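You operate a simulated robot arm through the tools that you are given. There is no shell and no other tool. Be economical: measure what you need, move in short steps, check, and stop when the job is done.

You are at the controls of a simulated robot arm. One attempt, no reset.

TASK
Run the short purple channel through the seam machine on FEED.
Fine: open the guard, lay it along the sliding plate, shut the guard, then switch on and press START; it stays on the sliding plate; the other short channels stay.

It is judged by the outcome, as a careful person would: the job done as asked, and still so three seconds after it is handed in. It fails if anything else is knocked over, pushed out of place, dropped, spilled or broken.

THE ROBOT
A 6-joint arm with a two-finger gripper, hanging from a carriage that runs on a gantry, over the field with the corners [-1.931, -1.125], [0.169, -1.145], [0.182, 0.235], [-1.918, 0.255] (x, y) and turns from -318 to 370 degrees about z. Base frame: it is fixed where the carriage stands at the start and does not move with it; the origin is on the floor, on the carriage's upright axis, x ahead of it, y to its left, z up. Readings come in m, degrees, newtons and seconds.
With the tool pointing down near the work surface it reaches from about 0.1 to 0.48 m from the robot's upright axis, wherever it stands. Its first joint turns from -166.0 to 166.0 degrees. Places, roughly: orange guard of the seam machine [0.6, 0.2, 1.1]; selector of the seam machine [0.5, -0.1, 1]; switch of the seam machine [0.5, 0.3, 1]; top of the sliding plate of the seam machine [0.7, 0.2, 1]. Payload 2.45 kg.
The TCP is the grasp point between the finger pads, 0.026 m short of the fingertips. In the tool frame z runs along the fingers and y along their closing line. Largest opening 0.096 m; the body of the gripper starts 0.069 m behind the TCP.
Orientation is that of the tool frame in the base frame, as [roll, pitch, yaw] about the fixed x, y, z axes, in that order (R = Rz(yaw) Ry(pitch) Rx(roll)). With the fingers straight down and closing along the base's y, the tool's x points along the base's -x, its y along +y and its z along -z.

THE INTERFACE
- The arm moves only by the tool apply_moves. Its argument "steps" is a list of rows, each an object of numbers (a shift or turn left out is 0, a gripper value left out holds the last): "hand": the gripper command, from -1 (fully open) to 1 (shut), values between in proportion; "dx", "dy", "dz": the shift along the tool's x, y, z in m; "ax", "ay", "az": the turn, a rotation vector about the tool's x, y, z in degrees. In form: [{"hand": .., "dx": .., "dy": .., "dz": .., "ax": .., "ay": .., "az": ..}, ...]. A call has 1 to 20 rows; each row is the pose to reach, as a shift and turn from the pose commanded when the call began, along the tool's axes at that moment. A row lasts 0.2 s, in which the tool goes at most 0.05 m and 8.6 degrees; a call with a longer step from one row to the next is refused whole, and so is a gripper value outside its range. A pose out of reach is approached as far as the arm can. The call stops where the force on the tool passes 90 N (or 10 N more than at its start, if that is more) or the arm is blocked; 0.2 s more then pass. The fingers move at their own pace and stop on an object; they squeeze with about 36 N. The grip force told is the motor's: it shows also when the fingers shut on nothing. Time passes only in rows, and 0.2 s behind the last, so rows that repeat a pose let the fingers close. The reply holds the time, the measured pose of the TCP, the force on the tool along the base axes, the opening and the grip force, in the units named above and with some noise, with the torque about the TCP (base axes, N m) and any sound that the robot's microphone picked up.
- Cameras (640 x 400 px; columns grow to the right, rows downward): "scene" is now at [0.2371, 0.0416, 1.8364]; the picture's right is [0.72, -0.70, 0.00], its down [-0.65, -0.67, -0.36] and it looks along [0.25, 0.26, -0.93] (base axes); focal length 265 px, centre (320, 200). "wrist" rides on the gripper at [0.082, 0.003, -0.098] in the tool frame; the picture's right is [-0.04, 1.00, 0.00], its down [-0.73, -0.03, -0.68] and it looks along [-0.68, -0.03, 0.73] (tool axes); focal length 256 px, centre (320, 200). There is no depth. A picture from a camera that has moved, and an enlarged one, comes with that camera's place and axes in the base frame and with its lens.
- capture(camera): a new picture of that camera. The clock stands still meanwhile.
- slide_trunk(by): slides the trunk up (or, below 0, down) by that many m; the arm and the scene camera ride with it, the base frame stays. It gives what a move gives, with no picture.
- drive_base(legs): drives the robot by 1 to 6 legs, each [ahead, left, turn to the left] in m, m and degrees, along the robot's own axes; the way and the turn of a leg run together, so that a leg with both is an arc; at most 1.5 m and 180 degrees a leg. The arm and the cameras ride along, it lands a little off, and it stops where it bumps. It keeps to its track: a leg is cut to what the track allows. It gives what a move gives.
- aim_head(pan, tilt): turns the head with the scene camera to pan (to the left, within 155 degrees either way) and tilt (down, from -29 to 69), counted from straight ahead of the robot. It gives what a move gives.
- zoom(camera, box): a new picture of the part [left, top, right, bottom] of that camera's present view, enlarged. The clock stands still meanwhile.
- hand_in(): hands the job in; it is judged then, once.

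Go step by step. Nothing tells you exact positions but the pictures and the camera data: compare them with the known pose of the tool, close in by small moves and look again before you grip or let go. The budget is 120 turns and 98 pictures, counting those below and the enlarged ones. Unless the task says otherwise, let go and move clear before handing in, and close with one line.

The tools are called by a JSON object that holds its "op" and its "data". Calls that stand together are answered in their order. apply_moves: Moves the arm, as the interface text tells. Its arguments: {"type":"object","properties":{"steps":{"type":"array"}},"required":["steps"]} The other tools are called the same way: slide_trunk (by) slides the trunk up or down; drive_base (legs) drives the base; aim_head (pan, tilt) turns the head that bears the scene camera; capture (camera) takes a picture; zoom (camera, box) takes an enlarged picture of a part of a camera's view; hand_in () hands the job in.

At the start:

```text
clock: 0.0
ee_pos: [0.3754, 0.0285, 1.0007]
orientation: [180.0, 0.0, -179.9]
wrist_force: [-0.2, 0.3, 0.0]
wrist_torque: [0.0, -0.04, 0.01]
opening: 0.096
finger_force: 0.0
trunk travel left (down, up): [-0.575, 0.027]
robot x, y, heading: [0.0024, -0.0026, 0.3]
head pan, tilt: [45.7, 68.8]
```

scene: 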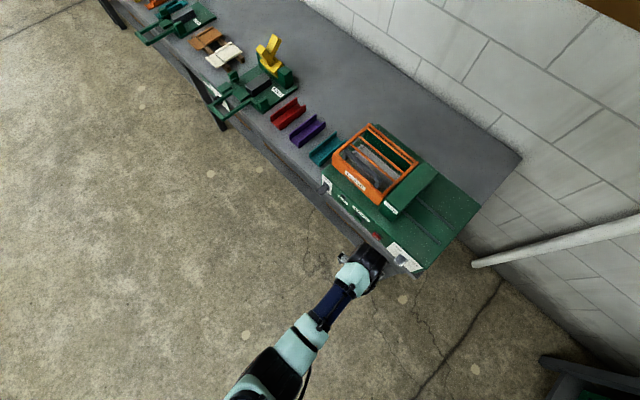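
wrist: 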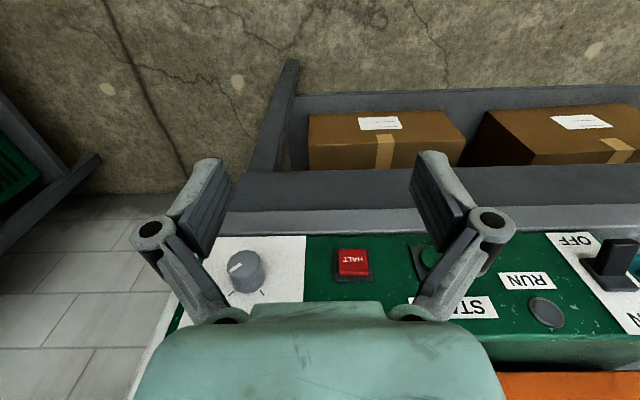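

I see the seam machine with orange guard, a selector, HALT/START buttons, switch, and three short channels (red, purple, teal) on the bench. I'll zoom in for details.

{"op": "zoom", "data": {"camera": "scene", "box": [260, 80, 500, 290]}}

{"op": "zoom", "data": {"camera": "wrist", "box": [120, 200, 640, 400]}}

```text
1.90 times, centred on (380, 185) of scene
camera zoom: at [0.2371, 0.0416, 1.8364], right [0.72, -0.7, 0.0], down [-0.65, -0.67, -0.36], along [0.25, 0.26, -0.93], focal length 505 px, centre (206, 229)
```

zoom: 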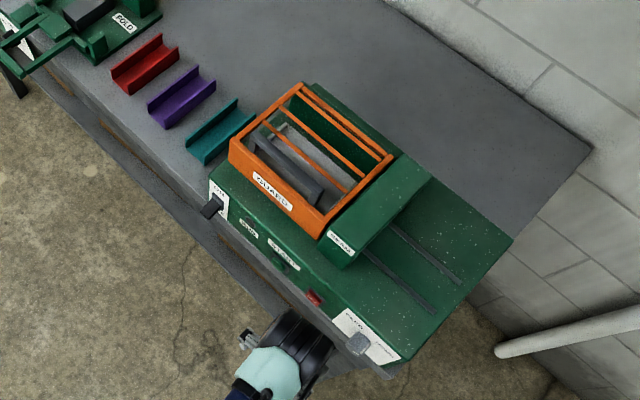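

```text
1.23 times, centred on (380, 300) of wrist
camera zoom: at [0.2941, 0.0317, 1.0999], right [0.04, 1.0, 0.0], down [0.73, -0.03, 0.68], along [0.68, -0.03, -0.73], focal length 315 px, centre (246, 77)
```

zoom: 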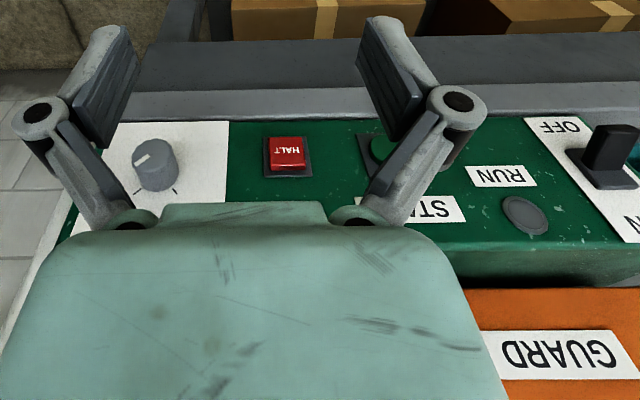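

The wrist view is inverted (image down = farther). I'll raise the tool for a clear overview of the panel.

{"op": "apply_moves", "data": {"steps": [{"hand": -1, "dz": -0.05}, {"dz": -0.1}, {"dz": -0.15}, {"dz": -0.2}, {"dz": -0.25}]}}

{"op": "capture", "data": {"camera": "wrist"}}

{"op": "capture", "data": {"camera": "scene"}}

```text
clock: 1.2
ee_pos: [0.3938, 0.0269, 1.1564]
orientation: [-179.9, 0.1, -180.0]
wrist_force: [-0.1, -0.4, 0.3]
wrist_torque: [0.0, 0.02, -0.01]
opening: 0.0959
finger_force: 0.0
out of reach, approached as far as the arm can: row 4, 5
trunk travel left (down, up): [-0.575, 0.027]
robot x, y, heading: [0.0039, 0.0005, -0.3]
head pan, tilt: [45.7, 68.8]
```

```text
93 pictures are left
camera wrist: at [0.3114, 0.0297, 1.2557], right [0.04, 1.0, 0.0], down [0.73, -0.03, 0.68], along [0.68, -0.03, -0.73], focal length 256 px, centre (320, 200)
```

wrist: 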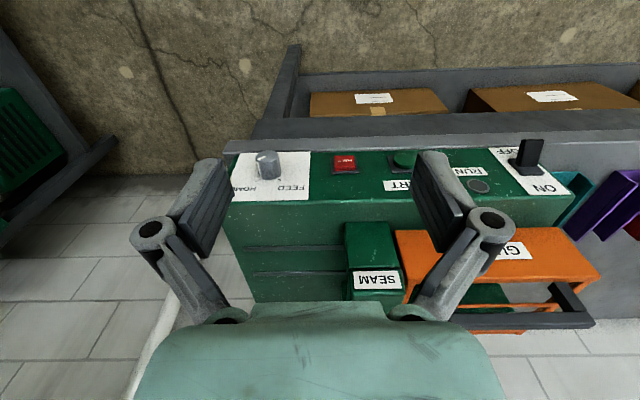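

```text
92 pictures are left
camera scene: at [0.2371, 0.0416, 1.8364], right [0.72, -0.7, 0.0], down [-0.65, -0.67, -0.36], along [0.25, 0.26, -0.93], focal length 265 px, centre (320, 200)
```

scene: 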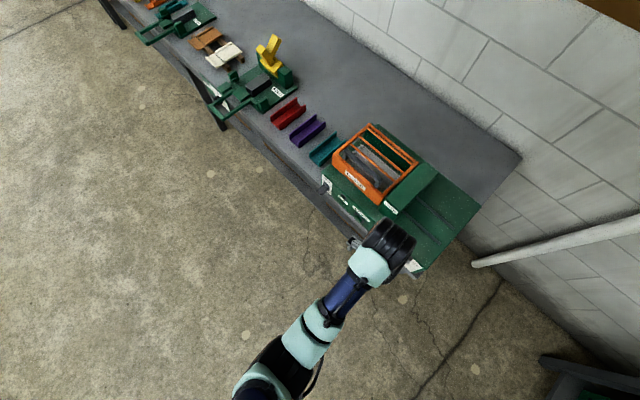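

{"op": "zoom", "data": {"camera": "wrist", "box": [220, 130, 400, 220]}}

{"op": "zoom", "data": {"camera": "wrist", "box": [340, 130, 640, 340]}}

{"op": "zoom", "data": {"camera": "scene", "box": [310, 110, 440, 220]}}

```text
3.56 times, centred on (310, 175) of wrist
camera zoom: at [0.3114, 0.0297, 1.2557], right [0.04, 1.0, 0.0], down [0.73, -0.03, 0.68], along [0.68, -0.03, -0.73], focal length 910 px, centre (356, 289)
```

zoom: 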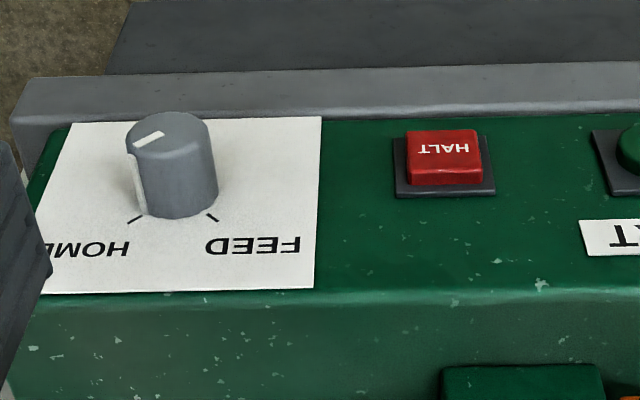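

```text
1.90 times, centred on (490, 235) of wrist
camera zoom: at [0.3114, 0.0297, 1.2557], right [0.04, 1.0, 0.0], down [0.73, -0.03, 0.68], along [0.68, -0.03, -0.73], focal length 488 px, centre (-4, 133)
```

zoom: 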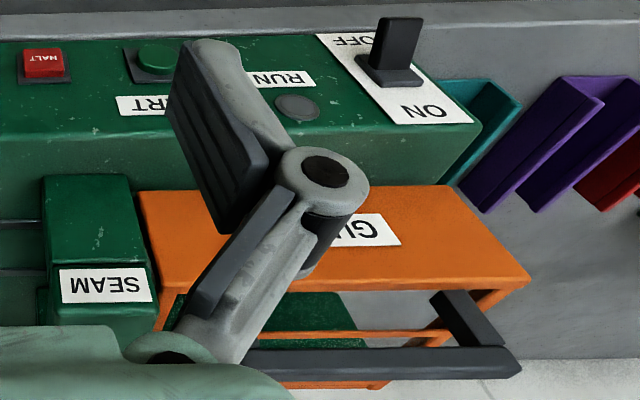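

```text
3.64 times, centred on (375, 165) of scene
camera zoom: at [0.2371, 0.0416, 1.8364], right [0.72, -0.7, 0.0], down [-0.65, -0.67, -0.36], along [0.25, 0.26, -0.93], focal length 964 px, centre (120, 327)
```

zoom: 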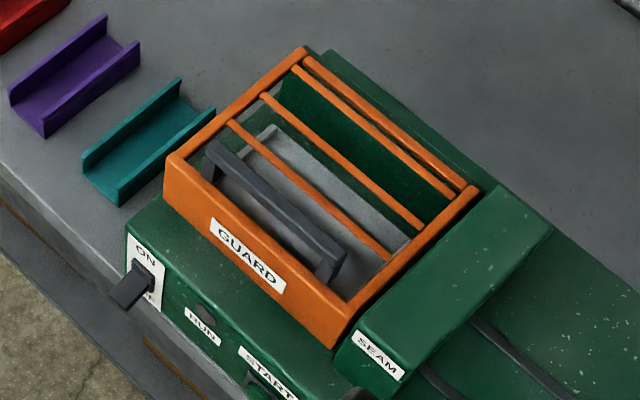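

Selector points to HOME now; must go to FEED. Guard has a handle bar in front and appears hinged at the rear. I'll drive left to view the channels and triangulate.

{"op": "drive_base", "data": {"legs": [[0, 0.22, 0]]}}

{"op": "capture", "data": {"camera": "wrist"}}

{"op": "capture", "data": {"camera": "scene"}}

```text
clock: 2.9
ee_pos: [0.3931, 0.2513, 1.1556]
orientation: [-180.0, 0.1, -179.9]
wrist_force: [-0.5, -0.2, -0.4]
wrist_torque: [-0.02, 0.02, 0.01]
opening: 0.0963
finger_force: 0.0
trunk travel left (down, up): [-0.575, 0.027]
robot x, y, heading: [-0.0008, 0.2247, -0.0]
head pan, tilt: [45.7, 68.8]
```

```text
88 pictures are left
camera wrist: at [0.3112, 0.2537, 1.2554], right [0.04, 1.0, 0.0], down [0.73, -0.03, 0.68], along [0.68, -0.03, -0.73], focal length 256 px, centre (320, 200)
```

wrist: 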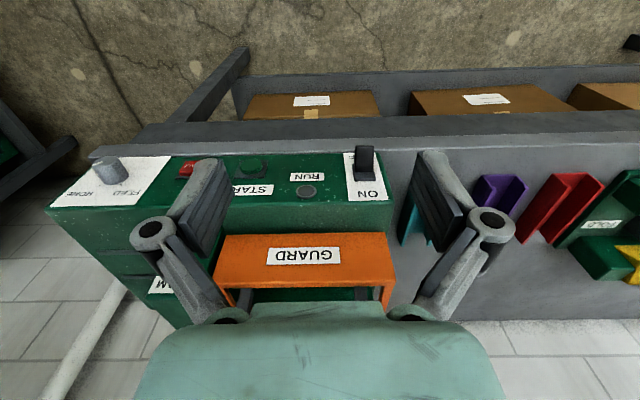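

```text
87 pictures are left
camera scene: at [0.2369, 0.2655, 1.8364], right [0.72, -0.7, 0.0], down [-0.65, -0.67, -0.36], along [0.25, 0.26, -0.93], focal length 265 px, centre (320, 200)
```

scene: 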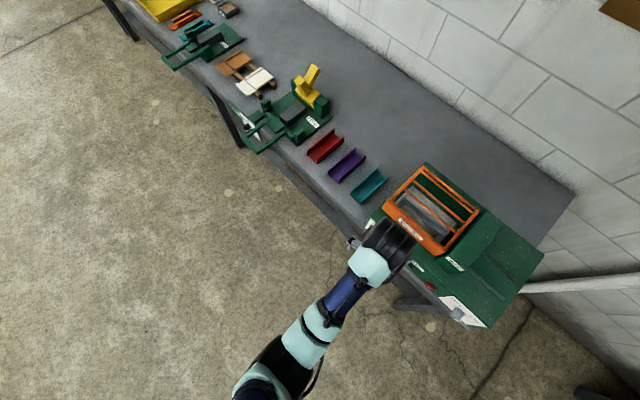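

Triangulation puts the purple channel near (0.65, 0.55), wall tops z≈0.92. I'll zoom for precise geometry, and check whether the head can get a better angle.

{"op": "zoom", "data": {"camera": "scene", "box": [290, 110, 420, 220]}}

{"op": "zoom", "data": {"camera": "scene", "box": [360, 150, 560, 340]}}

{"op": "zoom", "data": {"camera": "wrist", "box": [380, 120, 640, 290]}}

```text
3.64 times, centred on (355, 165) of scene
camera zoom: at [0.2369, 0.2655, 1.8364], right [0.72, -0.7, 0.0], down [-0.65, -0.67, -0.36], along [0.25, 0.26, -0.93], focal length 964 px, centre (193, 327)
```

zoom: 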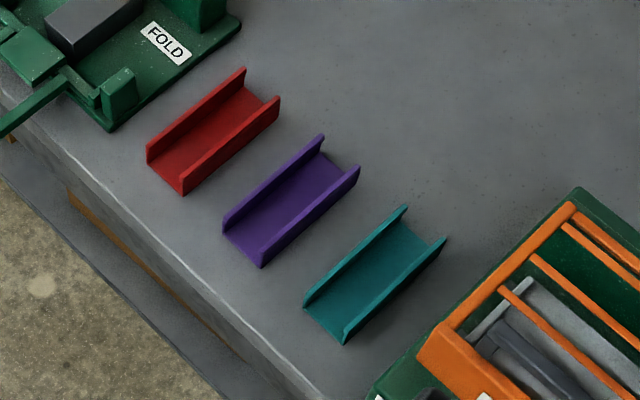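

```text
2.11 times, centred on (460, 245) of scene
camera zoom: at [0.2369, 0.2655, 1.8364], right [0.72, -0.7, 0.0], down [-0.65, -0.67, -0.36], along [0.25, 0.26, -0.93], focal length 558 px, centre (25, 105)
```

zoom: 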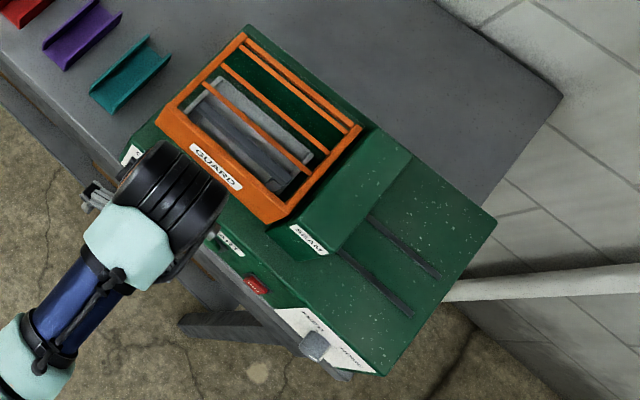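

```text
2.35 times, centred on (510, 205) of wrist
camera zoom: at [0.3112, 0.2537, 1.2554], right [0.04, 1.0, 0.0], down [0.73, -0.03, 0.68], along [0.68, -0.03, -0.73], focal length 602 px, centre (-127, 188)
```

zoom: 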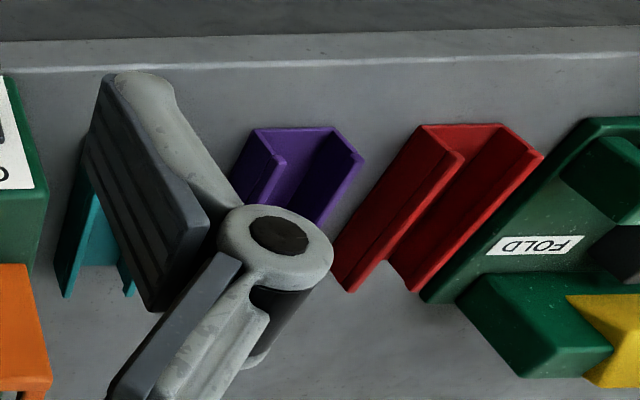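

Estimates: purple channel x 0.59–0.736, y 0.525–0.58, walls to z≈0.935, bench ≈0.906. Guard front panel at x≈0.59, y 0.10–0.33, z 1.015–1.095, with handle bar at z≈1.14. Next I'll raise the trunk, and tilt the tool to horizontal to test reach, looking at the handle.

{"op": "slide_trunk", "data": {"by": 0.027}}

{"op": "apply_moves", "data": {"steps": [{"hand": 1, "ay": -8}, {"ay": -16}, {"ay": -24}, {"ay": -32}, {"ay": -40}, {"ay": -48}, {"ay": -56}, {"ay": -64}, {"ay": -72}]}}

{"op": "capture", "data": {"camera": "wrist"}}

{"op": "capture", "data": {"camera": "scene"}}

```text
clock: 3.6
ee_pos: [0.393, 0.2509, 1.1834]
orientation: [-179.9, 0.1, -180.0]
wrist_force: [0.0, 0.4, 0.2]
wrist_torque: [-0.02, 0.0, -0.02]
opening: 0.0958
finger_force: 0.0
trunk travel left (down, up): [-0.602, 0.0]
robot x, y, heading: [-0.0017, 0.2237, 0.2]
head pan, tilt: [45.7, 68.8]
```

```text
clock: 5.6
ee_pos: [0.3931, 0.2511, 1.1832]
orientation: [179.9, 72.2, 179.9]
wrist_force: [1.0, 0.1, -0.4]
wrist_torque: [0.0, 0.02, 0.01]
opening: 0.0
finger_force: 29.0
trunk travel left (down, up): [-0.602, 0.0]
robot x, y, heading: [0.0004, 0.2225, 0.3]
head pan, tilt: [45.7, 68.8]
```

```text
83 pictures are left
camera wrist: at [0.2744, 0.2541, 1.137], right [0.01, 1.0, 0.04], down [-0.42, -0.03, 0.91], along [0.91, -0.03, 0.42], focal length 256 px, centre (320, 200)
```

wrist: 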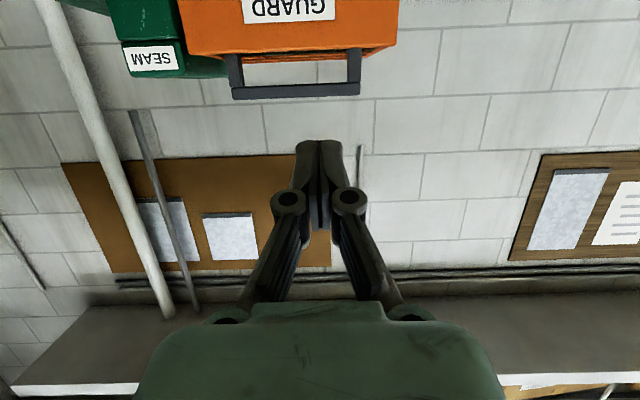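

```text
82 pictures are left
camera scene: at [0.237, 0.2655, 1.8634], right [0.72, -0.7, 0.0], down [-0.65, -0.67, -0.36], along [0.25, 0.26, -0.93], focal length 265 px, centre (320, 200)
```

scene: 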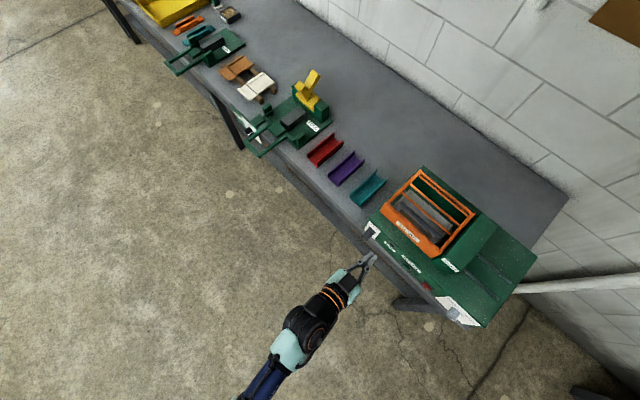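

The bar is z 1.140–1.151 with a 0.03 gap beneath it to the panel top; y 0.146–0.293. I'll go horizontal and roll 90° so one finger can go under and one over the bar.

{"op": "apply_moves", "data": {"steps": [{"hand": -0.25, "ay": -8}, {"ay": -16}, {"ay": -18}]}}

{"op": "apply_moves", "data": {"steps": [{"az": 8}, {"az": 16}, {"az": 24}, {"az": 32}, {"az": 40}, {"az": 48}, {"az": 56}, {"az": 64}, {"az": 72}, {"az": 80}, {"az": 88}, {"az": 90}, {"az": 90}]}}

{"op": "capture", "data": {"camera": "wrist"}}

```text
clock: 6.4
ee_pos: [0.3937, 0.2408, 1.1808]
orientation: [-174.7, 86.9, -177.0]
wrist_force: [-0.3, -0.5, 0.4]
wrist_torque: [-0.02, 0.04, -0.02]
opening: 0.0599
finger_force: 0.0
out of reach, approached as far as the arm can: row 2, 3
trunk travel left (down, up): [-0.602, 0.0]
robot x, y, heading: [-0.0031, 0.225, 0.2]
head pan, tilt: [45.7, 68.8]
```

```text
clock: 9.2
ee_pos: [0.4031, 0.2746, 1.2021]
orientation: [97.2, -0.6, 97.3]
wrist_force: [0.2, 1.0, 0.9]
wrist_torque: [0.03, 0.04, 0.02]
opening: 0.0598
finger_force: 0.0
out of reach, approached as far as the arm can: row 5, 6, 7, 8, 9, 10, 11, 12, 13
trunk travel left (down, up): [-0.602, 0.0]
robot x, y, heading: [0.0006, 0.2252, 0.2]
head pan, tilt: [45.7, 68.8]
```

```text
81 pictures are left
camera wrist: at [0.2967, 0.3425, 1.2212], right [0.13, -0.03, 0.99], down [-0.58, -0.81, 0.05], along [0.81, -0.58, -0.13], focal length 256 px, centre (320, 200)
```

wrist: 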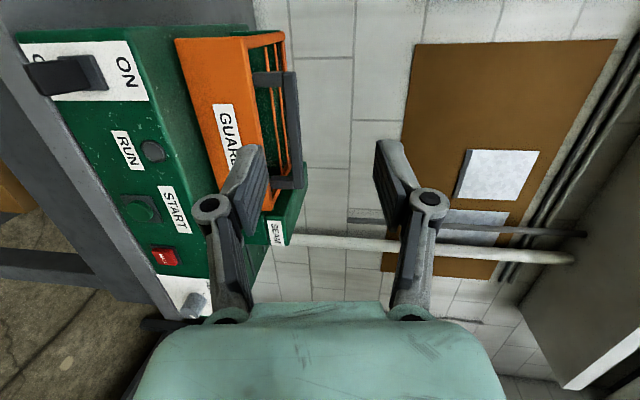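

The tool is near horizontal with jaws vertical. I'll shift it to y≈0.235, z≈1.159 while clear of the machine and check.

{"op": "apply_moves", "data": {"steps": [{"dx": -0.02, "dy": -0.02}, {"dx": -0.04, "dy": -0.043}, {"dx": -0.04, "dy": -0.043}]}}

```text
clock: 10.0
ee_pos: [0.3896, 0.2045, 1.1374]
orientation: [93.1, 0.4, 87.7]
wrist_force: [0.1, -0.3, 1.0]
wrist_torque: [-0.01, -0.02, 0.03]
opening: 0.0599
finger_force: 0.2
out of reach, approached as far as the arm can: row 1
trunk travel left (down, up): [-0.602, 0.0]
robot x, y, heading: [0.0009, 0.2224, -0.0]
head pan, tilt: [45.7, 68.8]
```

{"op": "apply_moves", "data": {"steps": [{"dx": 0.015, "dy": 0.022}, {"dx": 0.015, "dy": 0.022}]}}

{"op": "drive_base", "data": {"legs": [[0.13, 0, 0]]}}

{"op": "capture", "data": {"camera": "wrist"}}

{"op": "capture", "data": {"camera": "scene"}}

```text
clock: 10.6
ee_pos: [0.3914, 0.2211, 1.1602]
orientation: [93.2, 0.3, 87.7]
wrist_force: [-0.3, -0.2, 0.2]
wrist_torque: [0.01, 0.0, 0.01]
opening: 0.0602
finger_force: 0.1
trunk travel left (down, up): [-0.602, 0.0]
robot x, y, heading: [0.0021, 0.2218, 0.1]
head pan, tilt: [45.7, 68.8]
```

```text
clock: 11.9
ee_pos: [0.5217, 0.2219, 1.1588]
orientation: [93.2, 0.4, 87.9]
wrist_force: [-1.2, 0.7, 0.4]
wrist_torque: [0.01, 0.02, 0.01]
opening: 0.0598
finger_force: 0.1
trunk travel left (down, up): [-0.602, 0.0]
robot x, y, heading: [0.131, 0.2262, 0.2]
head pan, tilt: [45.7, 68.8]
```

```text
80 pictures are left
camera wrist: at [0.4269, 0.3069, 1.1693], right [0.05, -0.04, 1.0], down [-0.71, -0.71, 0.01], along [0.71, -0.71, -0.06], focal length 256 px, centre (320, 200)
```

wrist: 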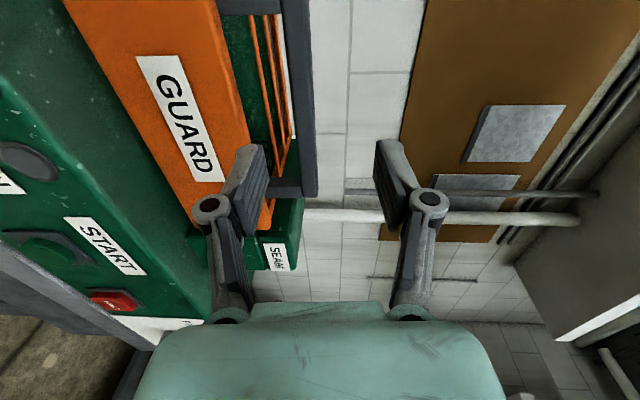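

```text
79 pictures are left
camera scene: at [0.3675, 0.2666, 1.8634], right [0.72, -0.7, 0.0], down [-0.65, -0.67, -0.36], along [0.25, 0.26, -0.93], focal length 265 px, centre (320, 200)
```

scene: 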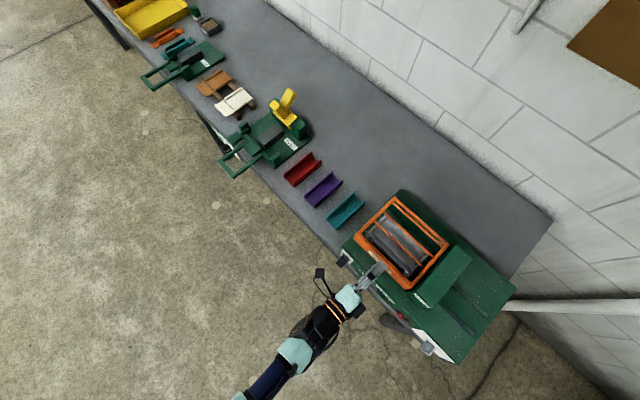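

Lower finger lines up with the gap beneath the bar. Advancing to straddle the bar.

{"op": "apply_moves", "data": {"steps": [{"dz": 0.025, "dy": 0.001}, {"dz": 0.045, "dy": 0.003}, {"dz": 0.065, "dy": 0.003}, {"dz": 0.065, "dy": 0.003}]}}

{"op": "capture", "data": {"camera": "wrist"}}

{"op": "zoom", "data": {"camera": "scene", "box": [310, 170, 470, 290]}}

```text
clock: 12.9
ee_pos: [0.5871, 0.2191, 1.16]
orientation: [93.2, 0.4, 87.8]
wrist_force: [-0.6, -0.5, -0.4]
wrist_torque: [0.01, 0.02, 0.02]
opening: 0.0602
finger_force: 0.0
trunk travel left (down, up): [-0.602, 0.0]
robot x, y, heading: [0.1271, 0.2234, 0.2]
head pan, tilt: [45.7, 68.8]
```

```text
78 pictures are left
camera wrist: at [0.4925, 0.3047, 1.1698], right [0.05, -0.04, 1.0], down [-0.71, -0.71, 0.01], along [0.71, -0.71, -0.06], focal length 256 px, centre (320, 200)
```

wrist: 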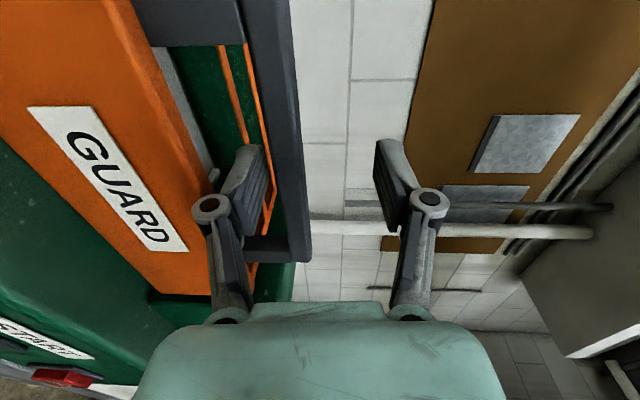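

```text
3.33 times, centred on (390, 230) of scene
camera zoom: at [0.3675, 0.2666, 1.8634], right [0.72, -0.7, 0.0], down [-0.65, -0.67, -0.36], along [0.25, 0.26, -0.93], focal length 884 px, centre (87, 100)
```

zoom: 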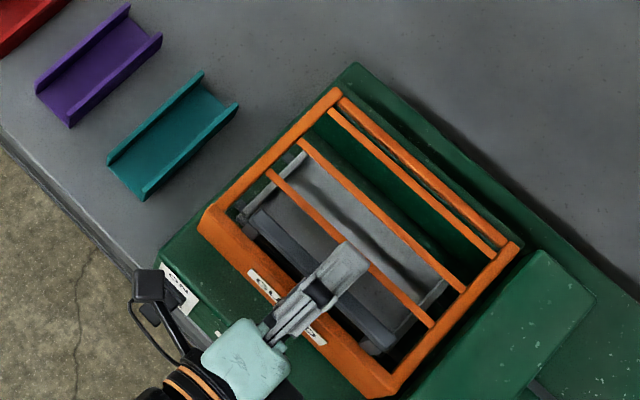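

Fingers straddle the bar. Now lift along the hinge arc, first ~15°.

{"op": "apply_moves", "data": {"steps": [{"dy": 0.01}, {"dy": 0.022, "dz": 0.004}, {"dy": 0.036, "dz": 0.01}, {"dy": 0.05, "dz": 0.018}, {"dy": 0.05, "dz": 0.018}]}}

{"op": "capture", "data": {"camera": "wrist"}}

{"op": "zoom", "data": {"camera": "scene", "box": [310, 170, 470, 290]}}

```text
clock: 14.1
ee_pos: [0.607, 0.2181, 1.2074]
orientation: [93.1, 0.3, 87.9]
wrist_force: [-0.1, -1.2, -2.7]
wrist_torque: [-0.01, -0.03, -0.02]
opening: 0.0615
finger_force: 1.1
trunk travel left (down, up): [-0.602, 0.0]
robot x, y, heading: [0.1308, 0.2234, -0.0]
head pan, tilt: [45.7, 68.8]
```

```text
76 pictures are left
camera wrist: at [0.5123, 0.3034, 1.2171], right [0.05, -0.03, 1.0], down [-0.71, -0.71, 0.01], along [0.71, -0.71, -0.06], focal length 256 px, centre (320, 200)
```

wrist: 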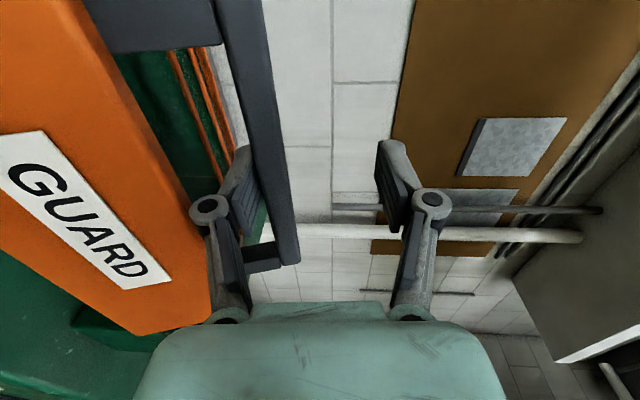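

```text
3.33 times, centred on (390, 230) of scene
camera zoom: at [0.3675, 0.2665, 1.8633], right [0.72, -0.7, 0.0], down [-0.65, -0.67, -0.36], along [0.25, 0.26, -0.93], focal length 884 px, centre (87, 100)
```

zoom: 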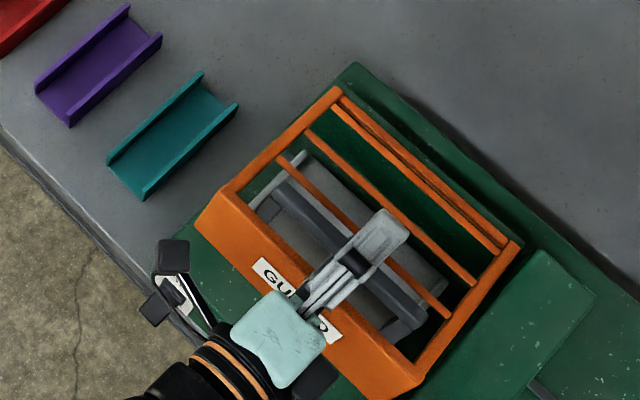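

Guard is lifting with low force. Continue the arc to about 40°.

{"op": "apply_moves", "data": {"steps": [{"dy": 0.014, "dz": 0.01}, {"dy": 0.028, "dz": 0.022, "ax": 4}, {"dy": 0.042, "dz": 0.036, "ax": 8}, {"dy": 0.054, "dz": 0.052, "ax": 12}, {"dy": 0.054, "dz": 0.052, "ax": 12}]}}

{"op": "capture", "data": {"camera": "wrist"}}

{"op": "zoom", "data": {"camera": "scene", "box": [310, 170, 470, 290]}}

```text
clock: 15.3
ee_pos: [0.6625, 0.2362, 1.2561]
orientation: [104.8, 0.7, 87.2]
wrist_force: [0.1, 0.3, 0.0]
wrist_torque: [-0.02, 0.01, -0.01]
opening: 0.0601
finger_force: 0.0
out of reach, approached as far as the arm can: row 2, 3, 4, 5
trunk travel left (down, up): [-0.602, 0.0]
robot x, y, heading: [0.1302, 0.222, 0.0]
head pan, tilt: [45.7, 68.8]
```

```text
74 pictures are left
camera wrist: at [0.5728, 0.3228, 1.2856], right [0.25, -0.04, 0.97], down [-0.7, -0.7, 0.15], along [0.67, -0.72, -0.21], focal length 256 px, centre (320, 200)
```

wrist: 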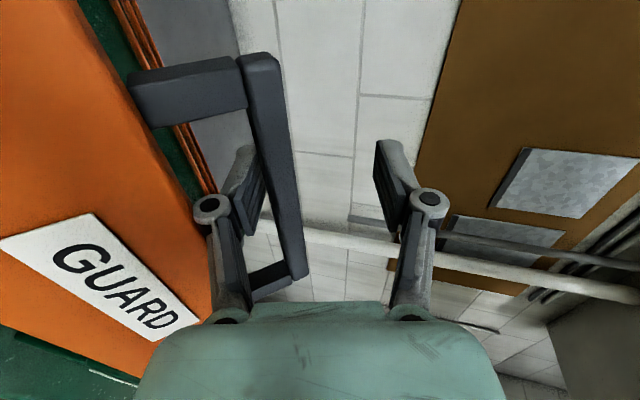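

```text
3.33 times, centred on (390, 230) of scene
camera zoom: at [0.3675, 0.2664, 1.8635], right [0.72, -0.7, 0.0], down [-0.65, -0.67, -0.36], along [0.25, 0.26, -0.93], focal length 884 px, centre (87, 100)
```

zoom: 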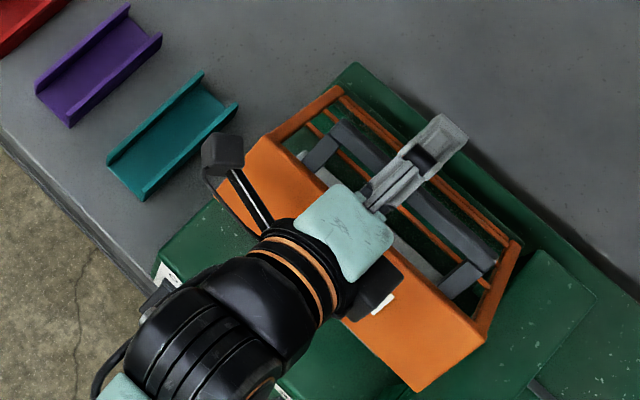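

Guard is up ~40°. Continue forward and slightly up.

{"op": "apply_moves", "data": {"steps": [{"dy": 0.01, "dz": 0.015}, {"dy": 0.019, "dz": 0.03}, {"dy": 0.027, "dz": 0.046}, {"dy": 0.033, "dz": 0.065}, {"dy": 0.033, "dz": 0.065}]}}

{"op": "capture", "data": {"camera": "wrist"}}

{"op": "zoom", "data": {"camera": "scene", "box": [310, 170, 470, 290]}}

```text
clock: 16.5
ee_pos: [0.734, 0.2439, 1.2638]
orientation: [105.0, 0.5, 87.5]
wrist_force: [-0.5, 0.2, 0.0]
wrist_torque: [-0.02, -0.04, 0.01]
opening: 0.0601
finger_force: 0.6
out of reach, approached as far as the arm can: row 1, 2, 3, 4, 5
trunk travel left (down, up): [-0.602, 0.0]
robot x, y, heading: [0.1261, 0.2255, 0.3]
head pan, tilt: [45.7, 68.8]
```

```text
72 pictures are left
camera wrist: at [0.6442, 0.3305, 1.2926], right [0.26, -0.04, 0.97], down [-0.7, -0.7, 0.15], along [0.67, -0.71, -0.21], focal length 256 px, centre (320, 200)
```

wrist: 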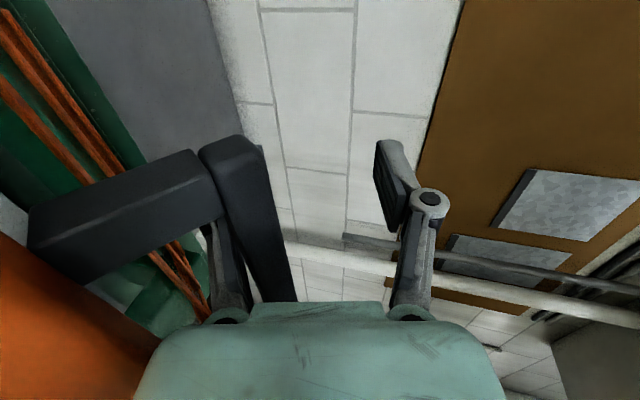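

```text
3.33 times, centred on (390, 230) of scene
camera zoom: at [0.3675, 0.2666, 1.8634], right [0.72, -0.7, 0.0], down [-0.65, -0.67, -0.36], along [0.25, 0.26, -0.93], focal length 884 px, centre (87, 100)
```

zoom: 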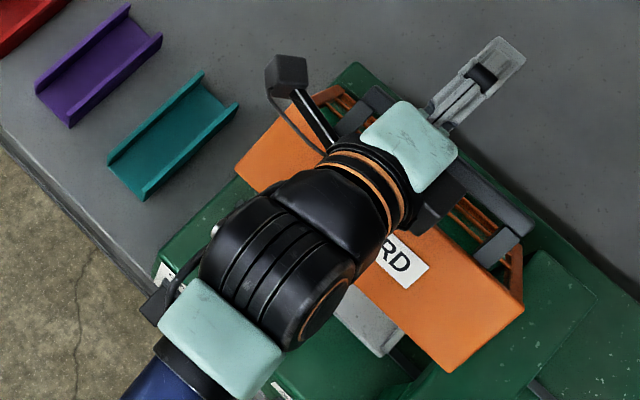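

The palm now bears on the bar; push forward with the carriage.

{"op": "drive_base", "data": {"legs": [[0.05, 0, 0]]}}

{"op": "apply_moves", "data": {"steps": [{"dy": 0.008, "dz": 0.02}, {"dy": 0.014, "dz": 0.04}, {"dy": 0.014, "dz": 0.04}]}}

{"op": "capture", "data": {"camera": "wrist"}}

{"op": "zoom", "data": {"camera": "scene", "box": [290, 170, 470, 290]}}

```text
clock: 17.5
ee_pos: [0.7829, 0.2444, 1.2792]
orientation: [103.0, 0.5, 87.3]
wrist_force: [-9.2, -1.5, 10.1]
wrist_torque: [0.22, 1.97, -0.18]
opening: 0.0792
finger_force: 8.2
trunk travel left (down, up): [-0.602, 0.0]
robot x, y, heading: [0.1774, 0.2254, 0.2]
head pan, tilt: [45.7, 68.8]
stopped in leg 1: the force on the tool passed its limit at 105 N (the readings are from after the stop); the commanded pose is now the measured one
```

```text
clock: 18.1
ee_pos: [0.8067, 0.2431, 1.2852]
orientation: [103.1, 0.6, 87.2]
wrist_force: [-54.8, -2.7, 49.4]
wrist_torque: [0.53, 13.35, 1.37]
opening: 0.0896
finger_force: 15.8
trunk travel left (down, up): [-0.602, 0.0]
robot x, y, heading: [0.1728, 0.2244, -0.0]
head pan, tilt: [45.7, 68.8]
stopped in row 2: the force on the tool passed its limit at 120 N (the readings are from after the stop); the commanded pose is now the measured one
```

```text
70 pictures are left
camera wrist: at [0.7164, 0.33, 1.3122], right [0.22, -0.04, 0.97], down [-0.7, -0.7, 0.13], along [0.68, -0.71, -0.19], focal length 256 px, centre (320, 200)
```

wrist: 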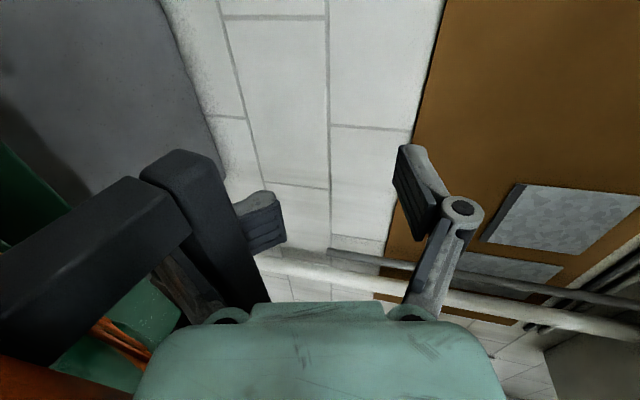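

```text
3.33 times, centred on (380, 230) of scene
camera zoom: at [0.41, 0.2663, 1.8628], right [0.72, -0.7, 0.0], down [-0.65, -0.67, -0.36], along [0.25, 0.26, -0.93], focal length 884 px, centre (120, 100)
```

zoom: 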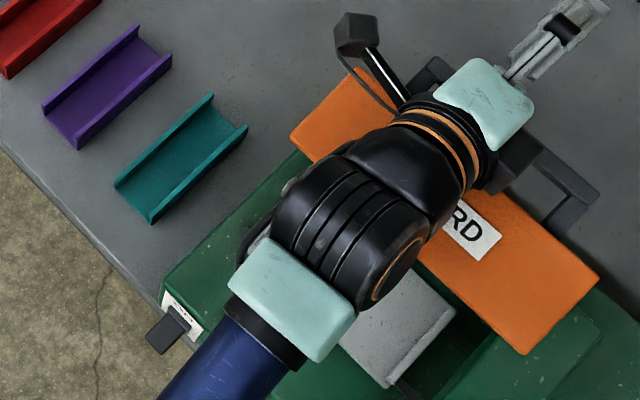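

Force is high — bar and panel are wedging in the hand. Guard is ~75° open; I'll ease the hand back gently and see whether the guard stays.

{"op": "apply_moves", "data": {"steps": [{"dz": -0.015, "hand": -0.8}, {"dz": -0.03}, {"dz": -0.05}, {"dz": -0.05}]}}

{"op": "capture", "data": {"camera": "wrist"}}

{"op": "zoom", "data": {"camera": "scene", "box": [290, 170, 470, 290]}}

```text
clock: 19.1
ee_pos: [0.7611, 0.2464, 1.2963]
orientation: [103.0, 0.6, 87.3]
wrist_force: [4.3, -4.3, -17.5]
wrist_torque: [0.04, -0.74, 0.1]
opening: 0.0924
finger_force: 4.6
trunk travel left (down, up): [-0.602, 0.0]
robot x, y, heading: [0.1774, 0.2237, 0.3]
head pan, tilt: [45.7, 68.8]
```

```text
68 pictures are left
camera wrist: at [0.6708, 0.333, 1.3218], right [0.22, -0.04, 0.97], down [-0.7, -0.7, 0.13], along [0.68, -0.71, -0.18], focal length 256 px, centre (320, 200)
```

wrist: 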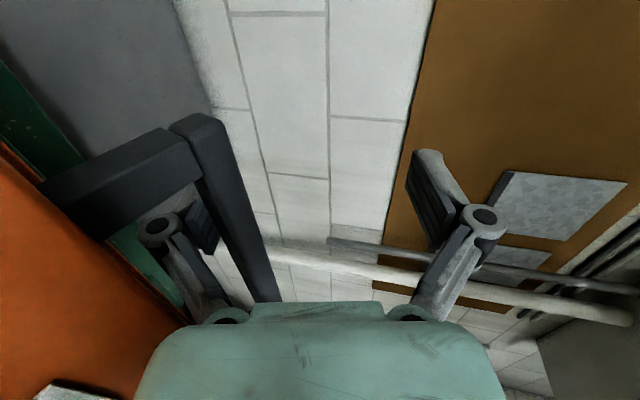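

```text
3.33 times, centred on (380, 230) of scene
camera zoom: at [0.4121, 0.2661, 1.8629], right [0.72, -0.7, 0.0], down [-0.65, -0.67, -0.36], along [0.25, 0.26, -0.93], focal length 884 px, centre (120, 100)
```

zoom: 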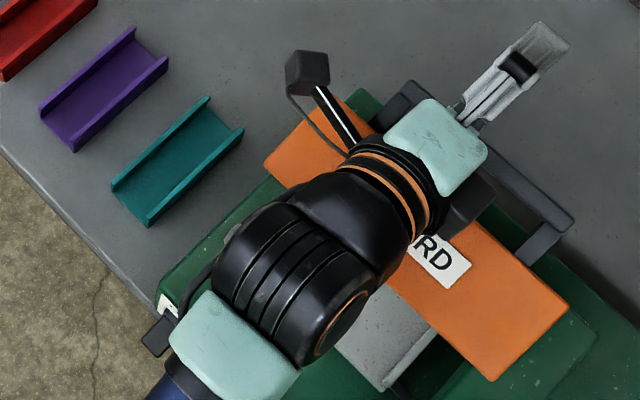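

The guard follows the finger. I'll narrow the jaw to relieve pressure and test whether the guard holds by itself as I lower the hand slightly.

{"op": "apply_moves", "data": {"steps": [{"hand": -0.3, "dy": -0.005}, {"dy": -0.01}, {"dy": -0.015}, {"dy": -0.015}]}}

{"op": "capture", "data": {"camera": "wrist"}}

```text
clock: 20.1
ee_pos: [0.76, 0.2484, 1.2841]
orientation: [102.8, 0.6, 87.2]
wrist_force: [-1.2, -0.2, 0.2]
wrist_torque: [0.07, 0.39, 0.0]
opening: 0.0701
finger_force: 3.7
trunk travel left (down, up): [-0.602, 0.0]
robot x, y, heading: [0.1777, 0.2236, 0.1]
head pan, tilt: [45.7, 68.8]
```

```text
66 pictures are left
camera wrist: at [0.6691, 0.3339, 1.3099], right [0.22, -0.04, 0.97], down [-0.7, -0.7, 0.13], along [0.68, -0.71, -0.18], focal length 256 px, centre (320, 200)
```

wrist: 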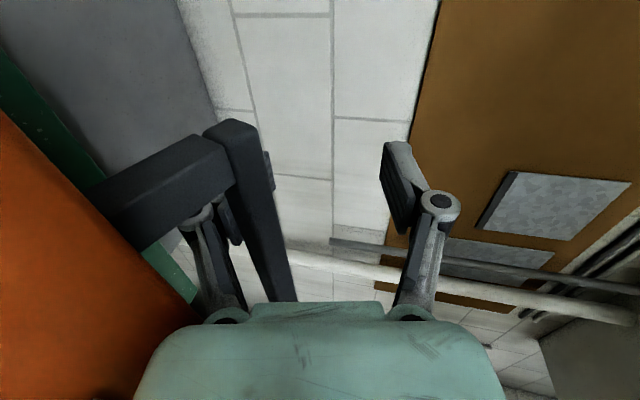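

Force is near zero. Withdraw slowly along the finger axis and watch.

{"op": "apply_moves", "data": {"steps": [{"dz": -0.02}, {"dz": -0.04}, {"dz": -0.06}, {"dz": -0.06}]}}

{"op": "capture", "data": {"camera": "wrist"}}

{"op": "zoom", "data": {"camera": "scene", "box": [290, 170, 470, 290]}}

```text
clock: 20.9
ee_pos: [0.6997, 0.2486, 1.2792]
orientation: [105.3, 0.6, 87.1]
wrist_force: [-1.3, 0.5, -19.0]
wrist_torque: [0.48, 0.56, -0.09]
opening: 0.0778
finger_force: 11.3
trunk travel left (down, up): [-0.602, 0.0]
robot x, y, heading: [0.1773, 0.2278, 0.3]
head pan, tilt: [45.7, 68.8]
stopped in row 4: the force on the tool passed its limit at 92 N (the readings are from after the stop); the commanded pose is now the measured one
```

```text
65 pictures are left
camera wrist: at [0.6096, 0.3354, 1.3099], right [0.26, -0.04, 0.96], down [-0.7, -0.7, 0.16], along [0.67, -0.71, -0.21], focal length 256 px, centre (320, 200)
```

wrist: 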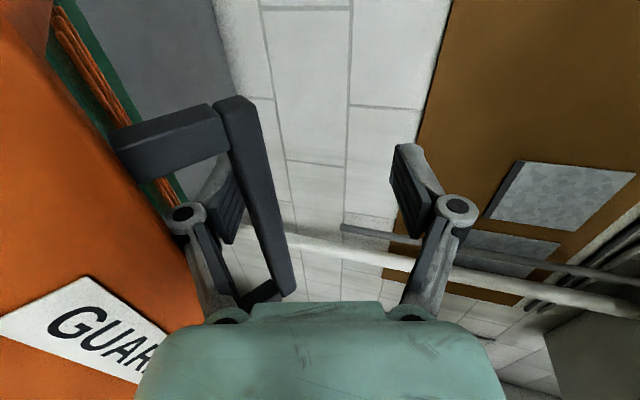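

```text
3.33 times, centred on (380, 230) of scene
camera zoom: at [0.4123, 0.2665, 1.864], right [0.72, -0.7, 0.0], down [-0.65, -0.67, -0.36], along [0.25, 0.26, -0.93], focal length 884 px, centre (120, 100)
```

zoom: 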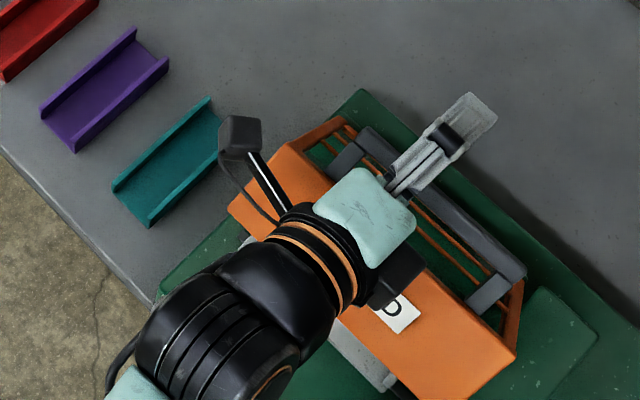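

The finger wedged while withdrawing along its tilted axis. I'll relieve by lowering vertically a little and check whether the guard stays by itself.

{"op": "apply_moves", "data": {"steps": [{"hand": -0.1, "dy": -0.006, "dz": 0.002}, {"dy": -0.012, "dz": 0.003}, {"dy": -0.012, "dz": 0.003}]}}

{"op": "capture", "data": {"camera": "wrist"}}

```text
clock: 21.8
ee_pos: [0.7003, 0.2492, 1.2726]
orientation: [104.6, 0.6, 87.1]
wrist_force: [-13.6, 0.0, 6.2]
wrist_torque: [0.27, 1.39, -0.15]
opening: 0.0615
finger_force: 6.8
trunk travel left (down, up): [-0.602, 0.0]
robot x, y, heading: [0.1765, 0.2257, 0.3]
head pan, tilt: [45.7, 68.8]
```

```text
63 pictures are left
camera wrist: at [0.6101, 0.3355, 1.3008], right [0.25, -0.04, 0.97], down [-0.7, -0.7, 0.15], along [0.67, -0.71, -0.2], focal length 256 px, centre (320, 200)
```

wrist: 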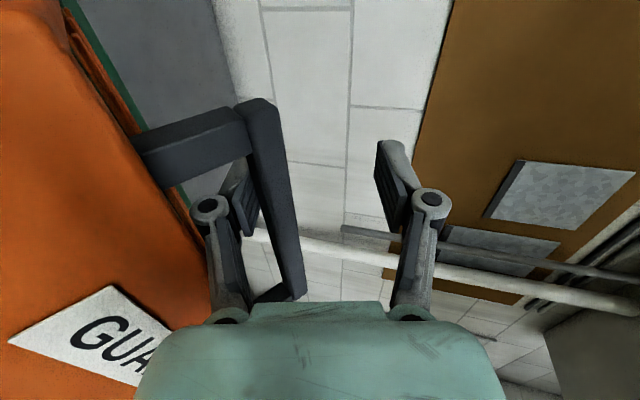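

The guard appears to hold itself. Now center the finger and withdraw horizontally.

{"op": "apply_moves", "data": {"steps": [{"dy": 0.001, "dz": -0.01}, {"dy": -0.004, "dz": -0.03}, {"dy": -0.009, "dz": -0.05}, {"dy": -0.014, "dz": -0.07}, {"dy": -0.014, "dz": -0.07}]}}

{"op": "capture", "data": {"camera": "wrist"}}

{"op": "zoom", "data": {"camera": "scene", "box": [290, 170, 470, 290]}}

```text
clock: 22.6
ee_pos: [0.6497, 0.2506, 1.2613]
orientation: [106.8, 0.8, 87.0]
wrist_force: [16.0, -0.1, -27.7]
wrist_torque: [0.28, -0.29, 0.26]
opening: 0.0608
finger_force: 5.6
trunk travel left (down, up): [-0.602, 0.0]
robot x, y, heading: [0.1782, 0.2251, -0.0]
head pan, tilt: [45.7, 68.8]
stopped in row 4: the force on the tool passed its limit at 110 N (the readings are from after the stop); the commanded pose is now the measured one
```

```text
62 pictures are left
camera wrist: at [0.561, 0.3365, 1.2937], right [0.29, -0.04, 0.96], down [-0.7, -0.7, 0.18], along [0.66, -0.72, -0.23], focal length 256 px, centre (320, 200)
```

wrist: 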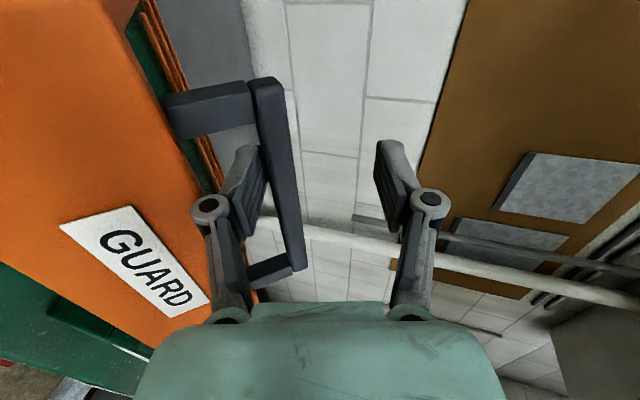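

```text
3.33 times, centred on (380, 230) of scene
camera zoom: at [0.4139, 0.2663, 1.8641], right [0.72, -0.7, 0.0], down [-0.65, -0.67, -0.36], along [0.25, 0.26, -0.93], focal length 884 px, centre (120, 100)
```

zoom: 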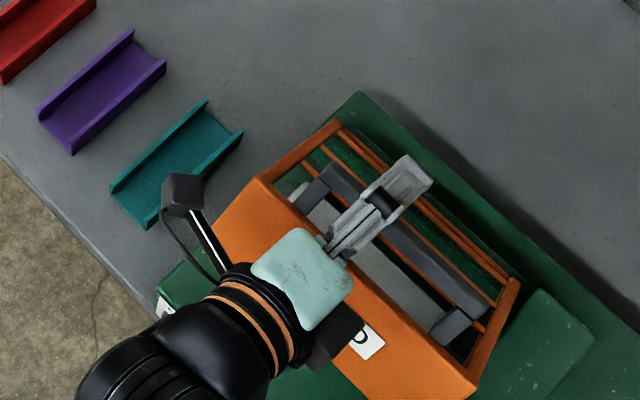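

Guard now ~35°, finger nearly aligned with the slot. Relieve, then pull out along the slot's own direction.

{"op": "apply_moves", "data": {"steps": [{"dy": -0.006}, {"dy": -0.003, "dz": -0.012}, {"dy": 0.001, "dz": -0.026}, {"dy": 0.005, "dz": -0.042}, {"dy": 0.01, "dz": -0.058}, {"dy": 0.01, "dz": -0.058}]}}

{"op": "capture", "data": {"camera": "wrist"}}

{"op": "zoom", "data": {"camera": "scene", "box": [290, 170, 470, 290]}}

```text
clock: 23.2
ee_pos: [0.6381, 0.2495, 1.2514]
orientation: [108.2, 0.6, 86.9]
wrist_force: [22.5, 3.6, -29.5]
wrist_torque: [0.14, -0.49, 0.56]
opening: 0.0588
finger_force: 4.8
trunk travel left (down, up): [-0.602, 0.0]
robot x, y, heading: [0.1783, 0.2261, 0.6]
head pan, tilt: [45.7, 68.8]
stopped in row 3: the force on the tool passed its limit at 120 N (the readings are from after the stop); the commanded pose is now the measured one
```

```text
60 pictures are left
camera wrist: at [0.5495, 0.3366, 1.2859], right [0.31, -0.04, 0.95], down [-0.69, -0.69, 0.19], along [0.65, -0.72, -0.25], focal length 256 px, centre (320, 200)
```

wrist: 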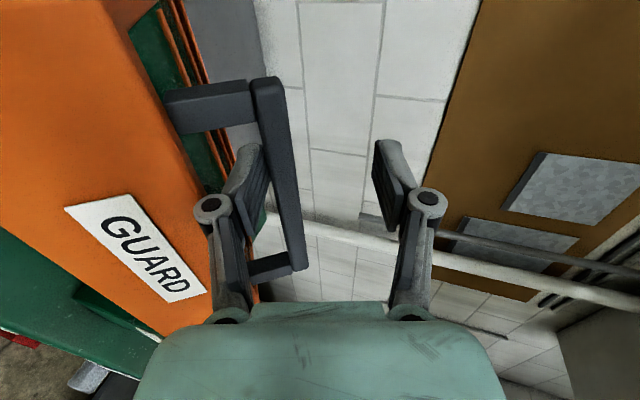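

```text
3.33 times, centred on (380, 230) of scene
camera zoom: at [0.415, 0.2667, 1.8639], right [0.72, -0.7, 0.0], down [-0.65, -0.67, -0.36], along [0.25, 0.26, -0.93], focal length 884 px, centre (120, 100)
```

zoom: 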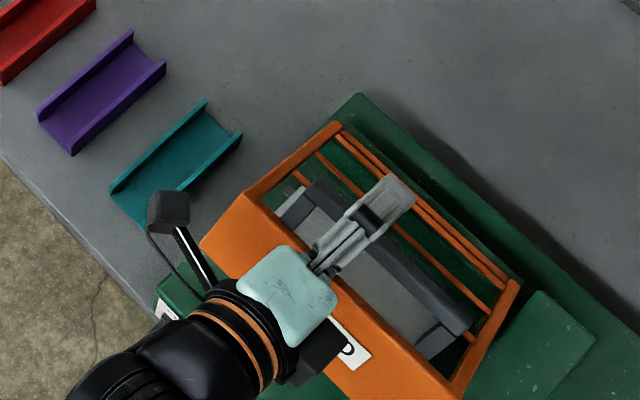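

The bar is catching behind the finger pad. Lower more to clear it, then retreat in small checks.

{"op": "apply_moves", "data": {"steps": [{"dy": -0.006, "dz": 0.004}, {"dy": -0.012, "dz": 0.004}, {"dy": -0.012, "dz": 0.004}]}}

{"op": "zoom", "data": {"camera": "wrist", "box": [130, 60, 350, 330]}}

```text
clock: 24.0
ee_pos: [0.6369, 0.2503, 1.2414]
orientation: [107.7, 0.7, 86.8]
wrist_force: [-0.3, 0.2, 1.3]
wrist_torque: [-0.02, 0.02, -0.01]
opening: 0.0525
finger_force: 0.1
trunk travel left (down, up): [-0.602, 0.0]
robot x, y, heading: [0.1764, 0.2247, 0.3]
head pan, tilt: [45.7, 68.8]
```

```text
1.48 times, centred on (240, 195) of wrist
camera zoom: at [0.5482, 0.3365, 1.2759], right [0.3, -0.04, 0.95], down [-0.69, -0.69, 0.19], along [0.65, -0.72, -0.24], focal length 379 px, centre (438, 207)
```

zoom: 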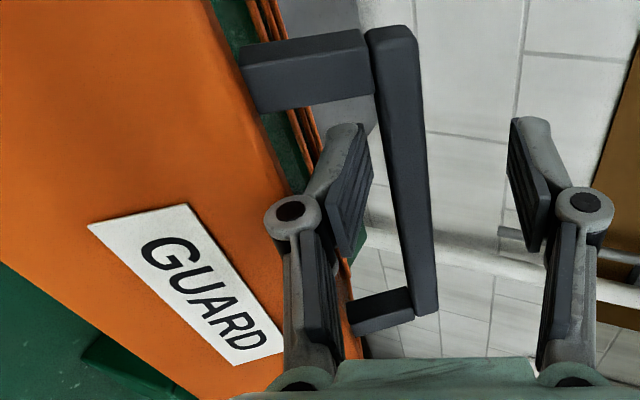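

Free of load and the guard stays up. Now pull out along the slot normal in a small step.

{"op": "apply_moves", "data": {"steps": [{"dy": 0.001, "dz": -0.008}, {"dy": 0.002, "dz": -0.016}, {"dy": 0.003, "dz": -0.024}, {"dy": 0.003, "dz": -0.024}]}}

{"op": "zoom", "data": {"camera": "wrist", "box": [130, 60, 350, 330]}}

```text
clock: 25.0
ee_pos: [0.614, 0.2501, 1.2532]
orientation: [107.6, 0.8, 86.9]
wrist_force: [0.0, -0.2, -0.1]
wrist_torque: [-0.02, -0.01, -0.01]
opening: 0.053
finger_force: 0.1
trunk travel left (down, up): [-0.602, 0.0]
robot x, y, heading: [0.1738, 0.2254, 0.3]
head pan, tilt: [45.7, 68.8]
```

```text
1.48 times, centred on (240, 195) of wrist
camera zoom: at [0.5256, 0.337, 1.2861], right [0.3, -0.04, 0.95], down [-0.69, -0.7, 0.19], along [0.65, -0.72, -0.24], focal length 379 px, centre (438, 207)
```

zoom: 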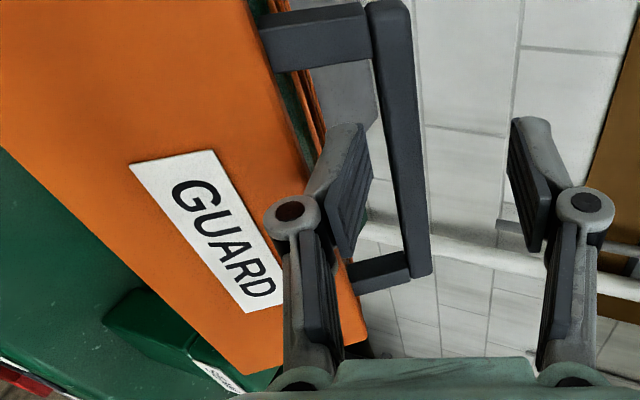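

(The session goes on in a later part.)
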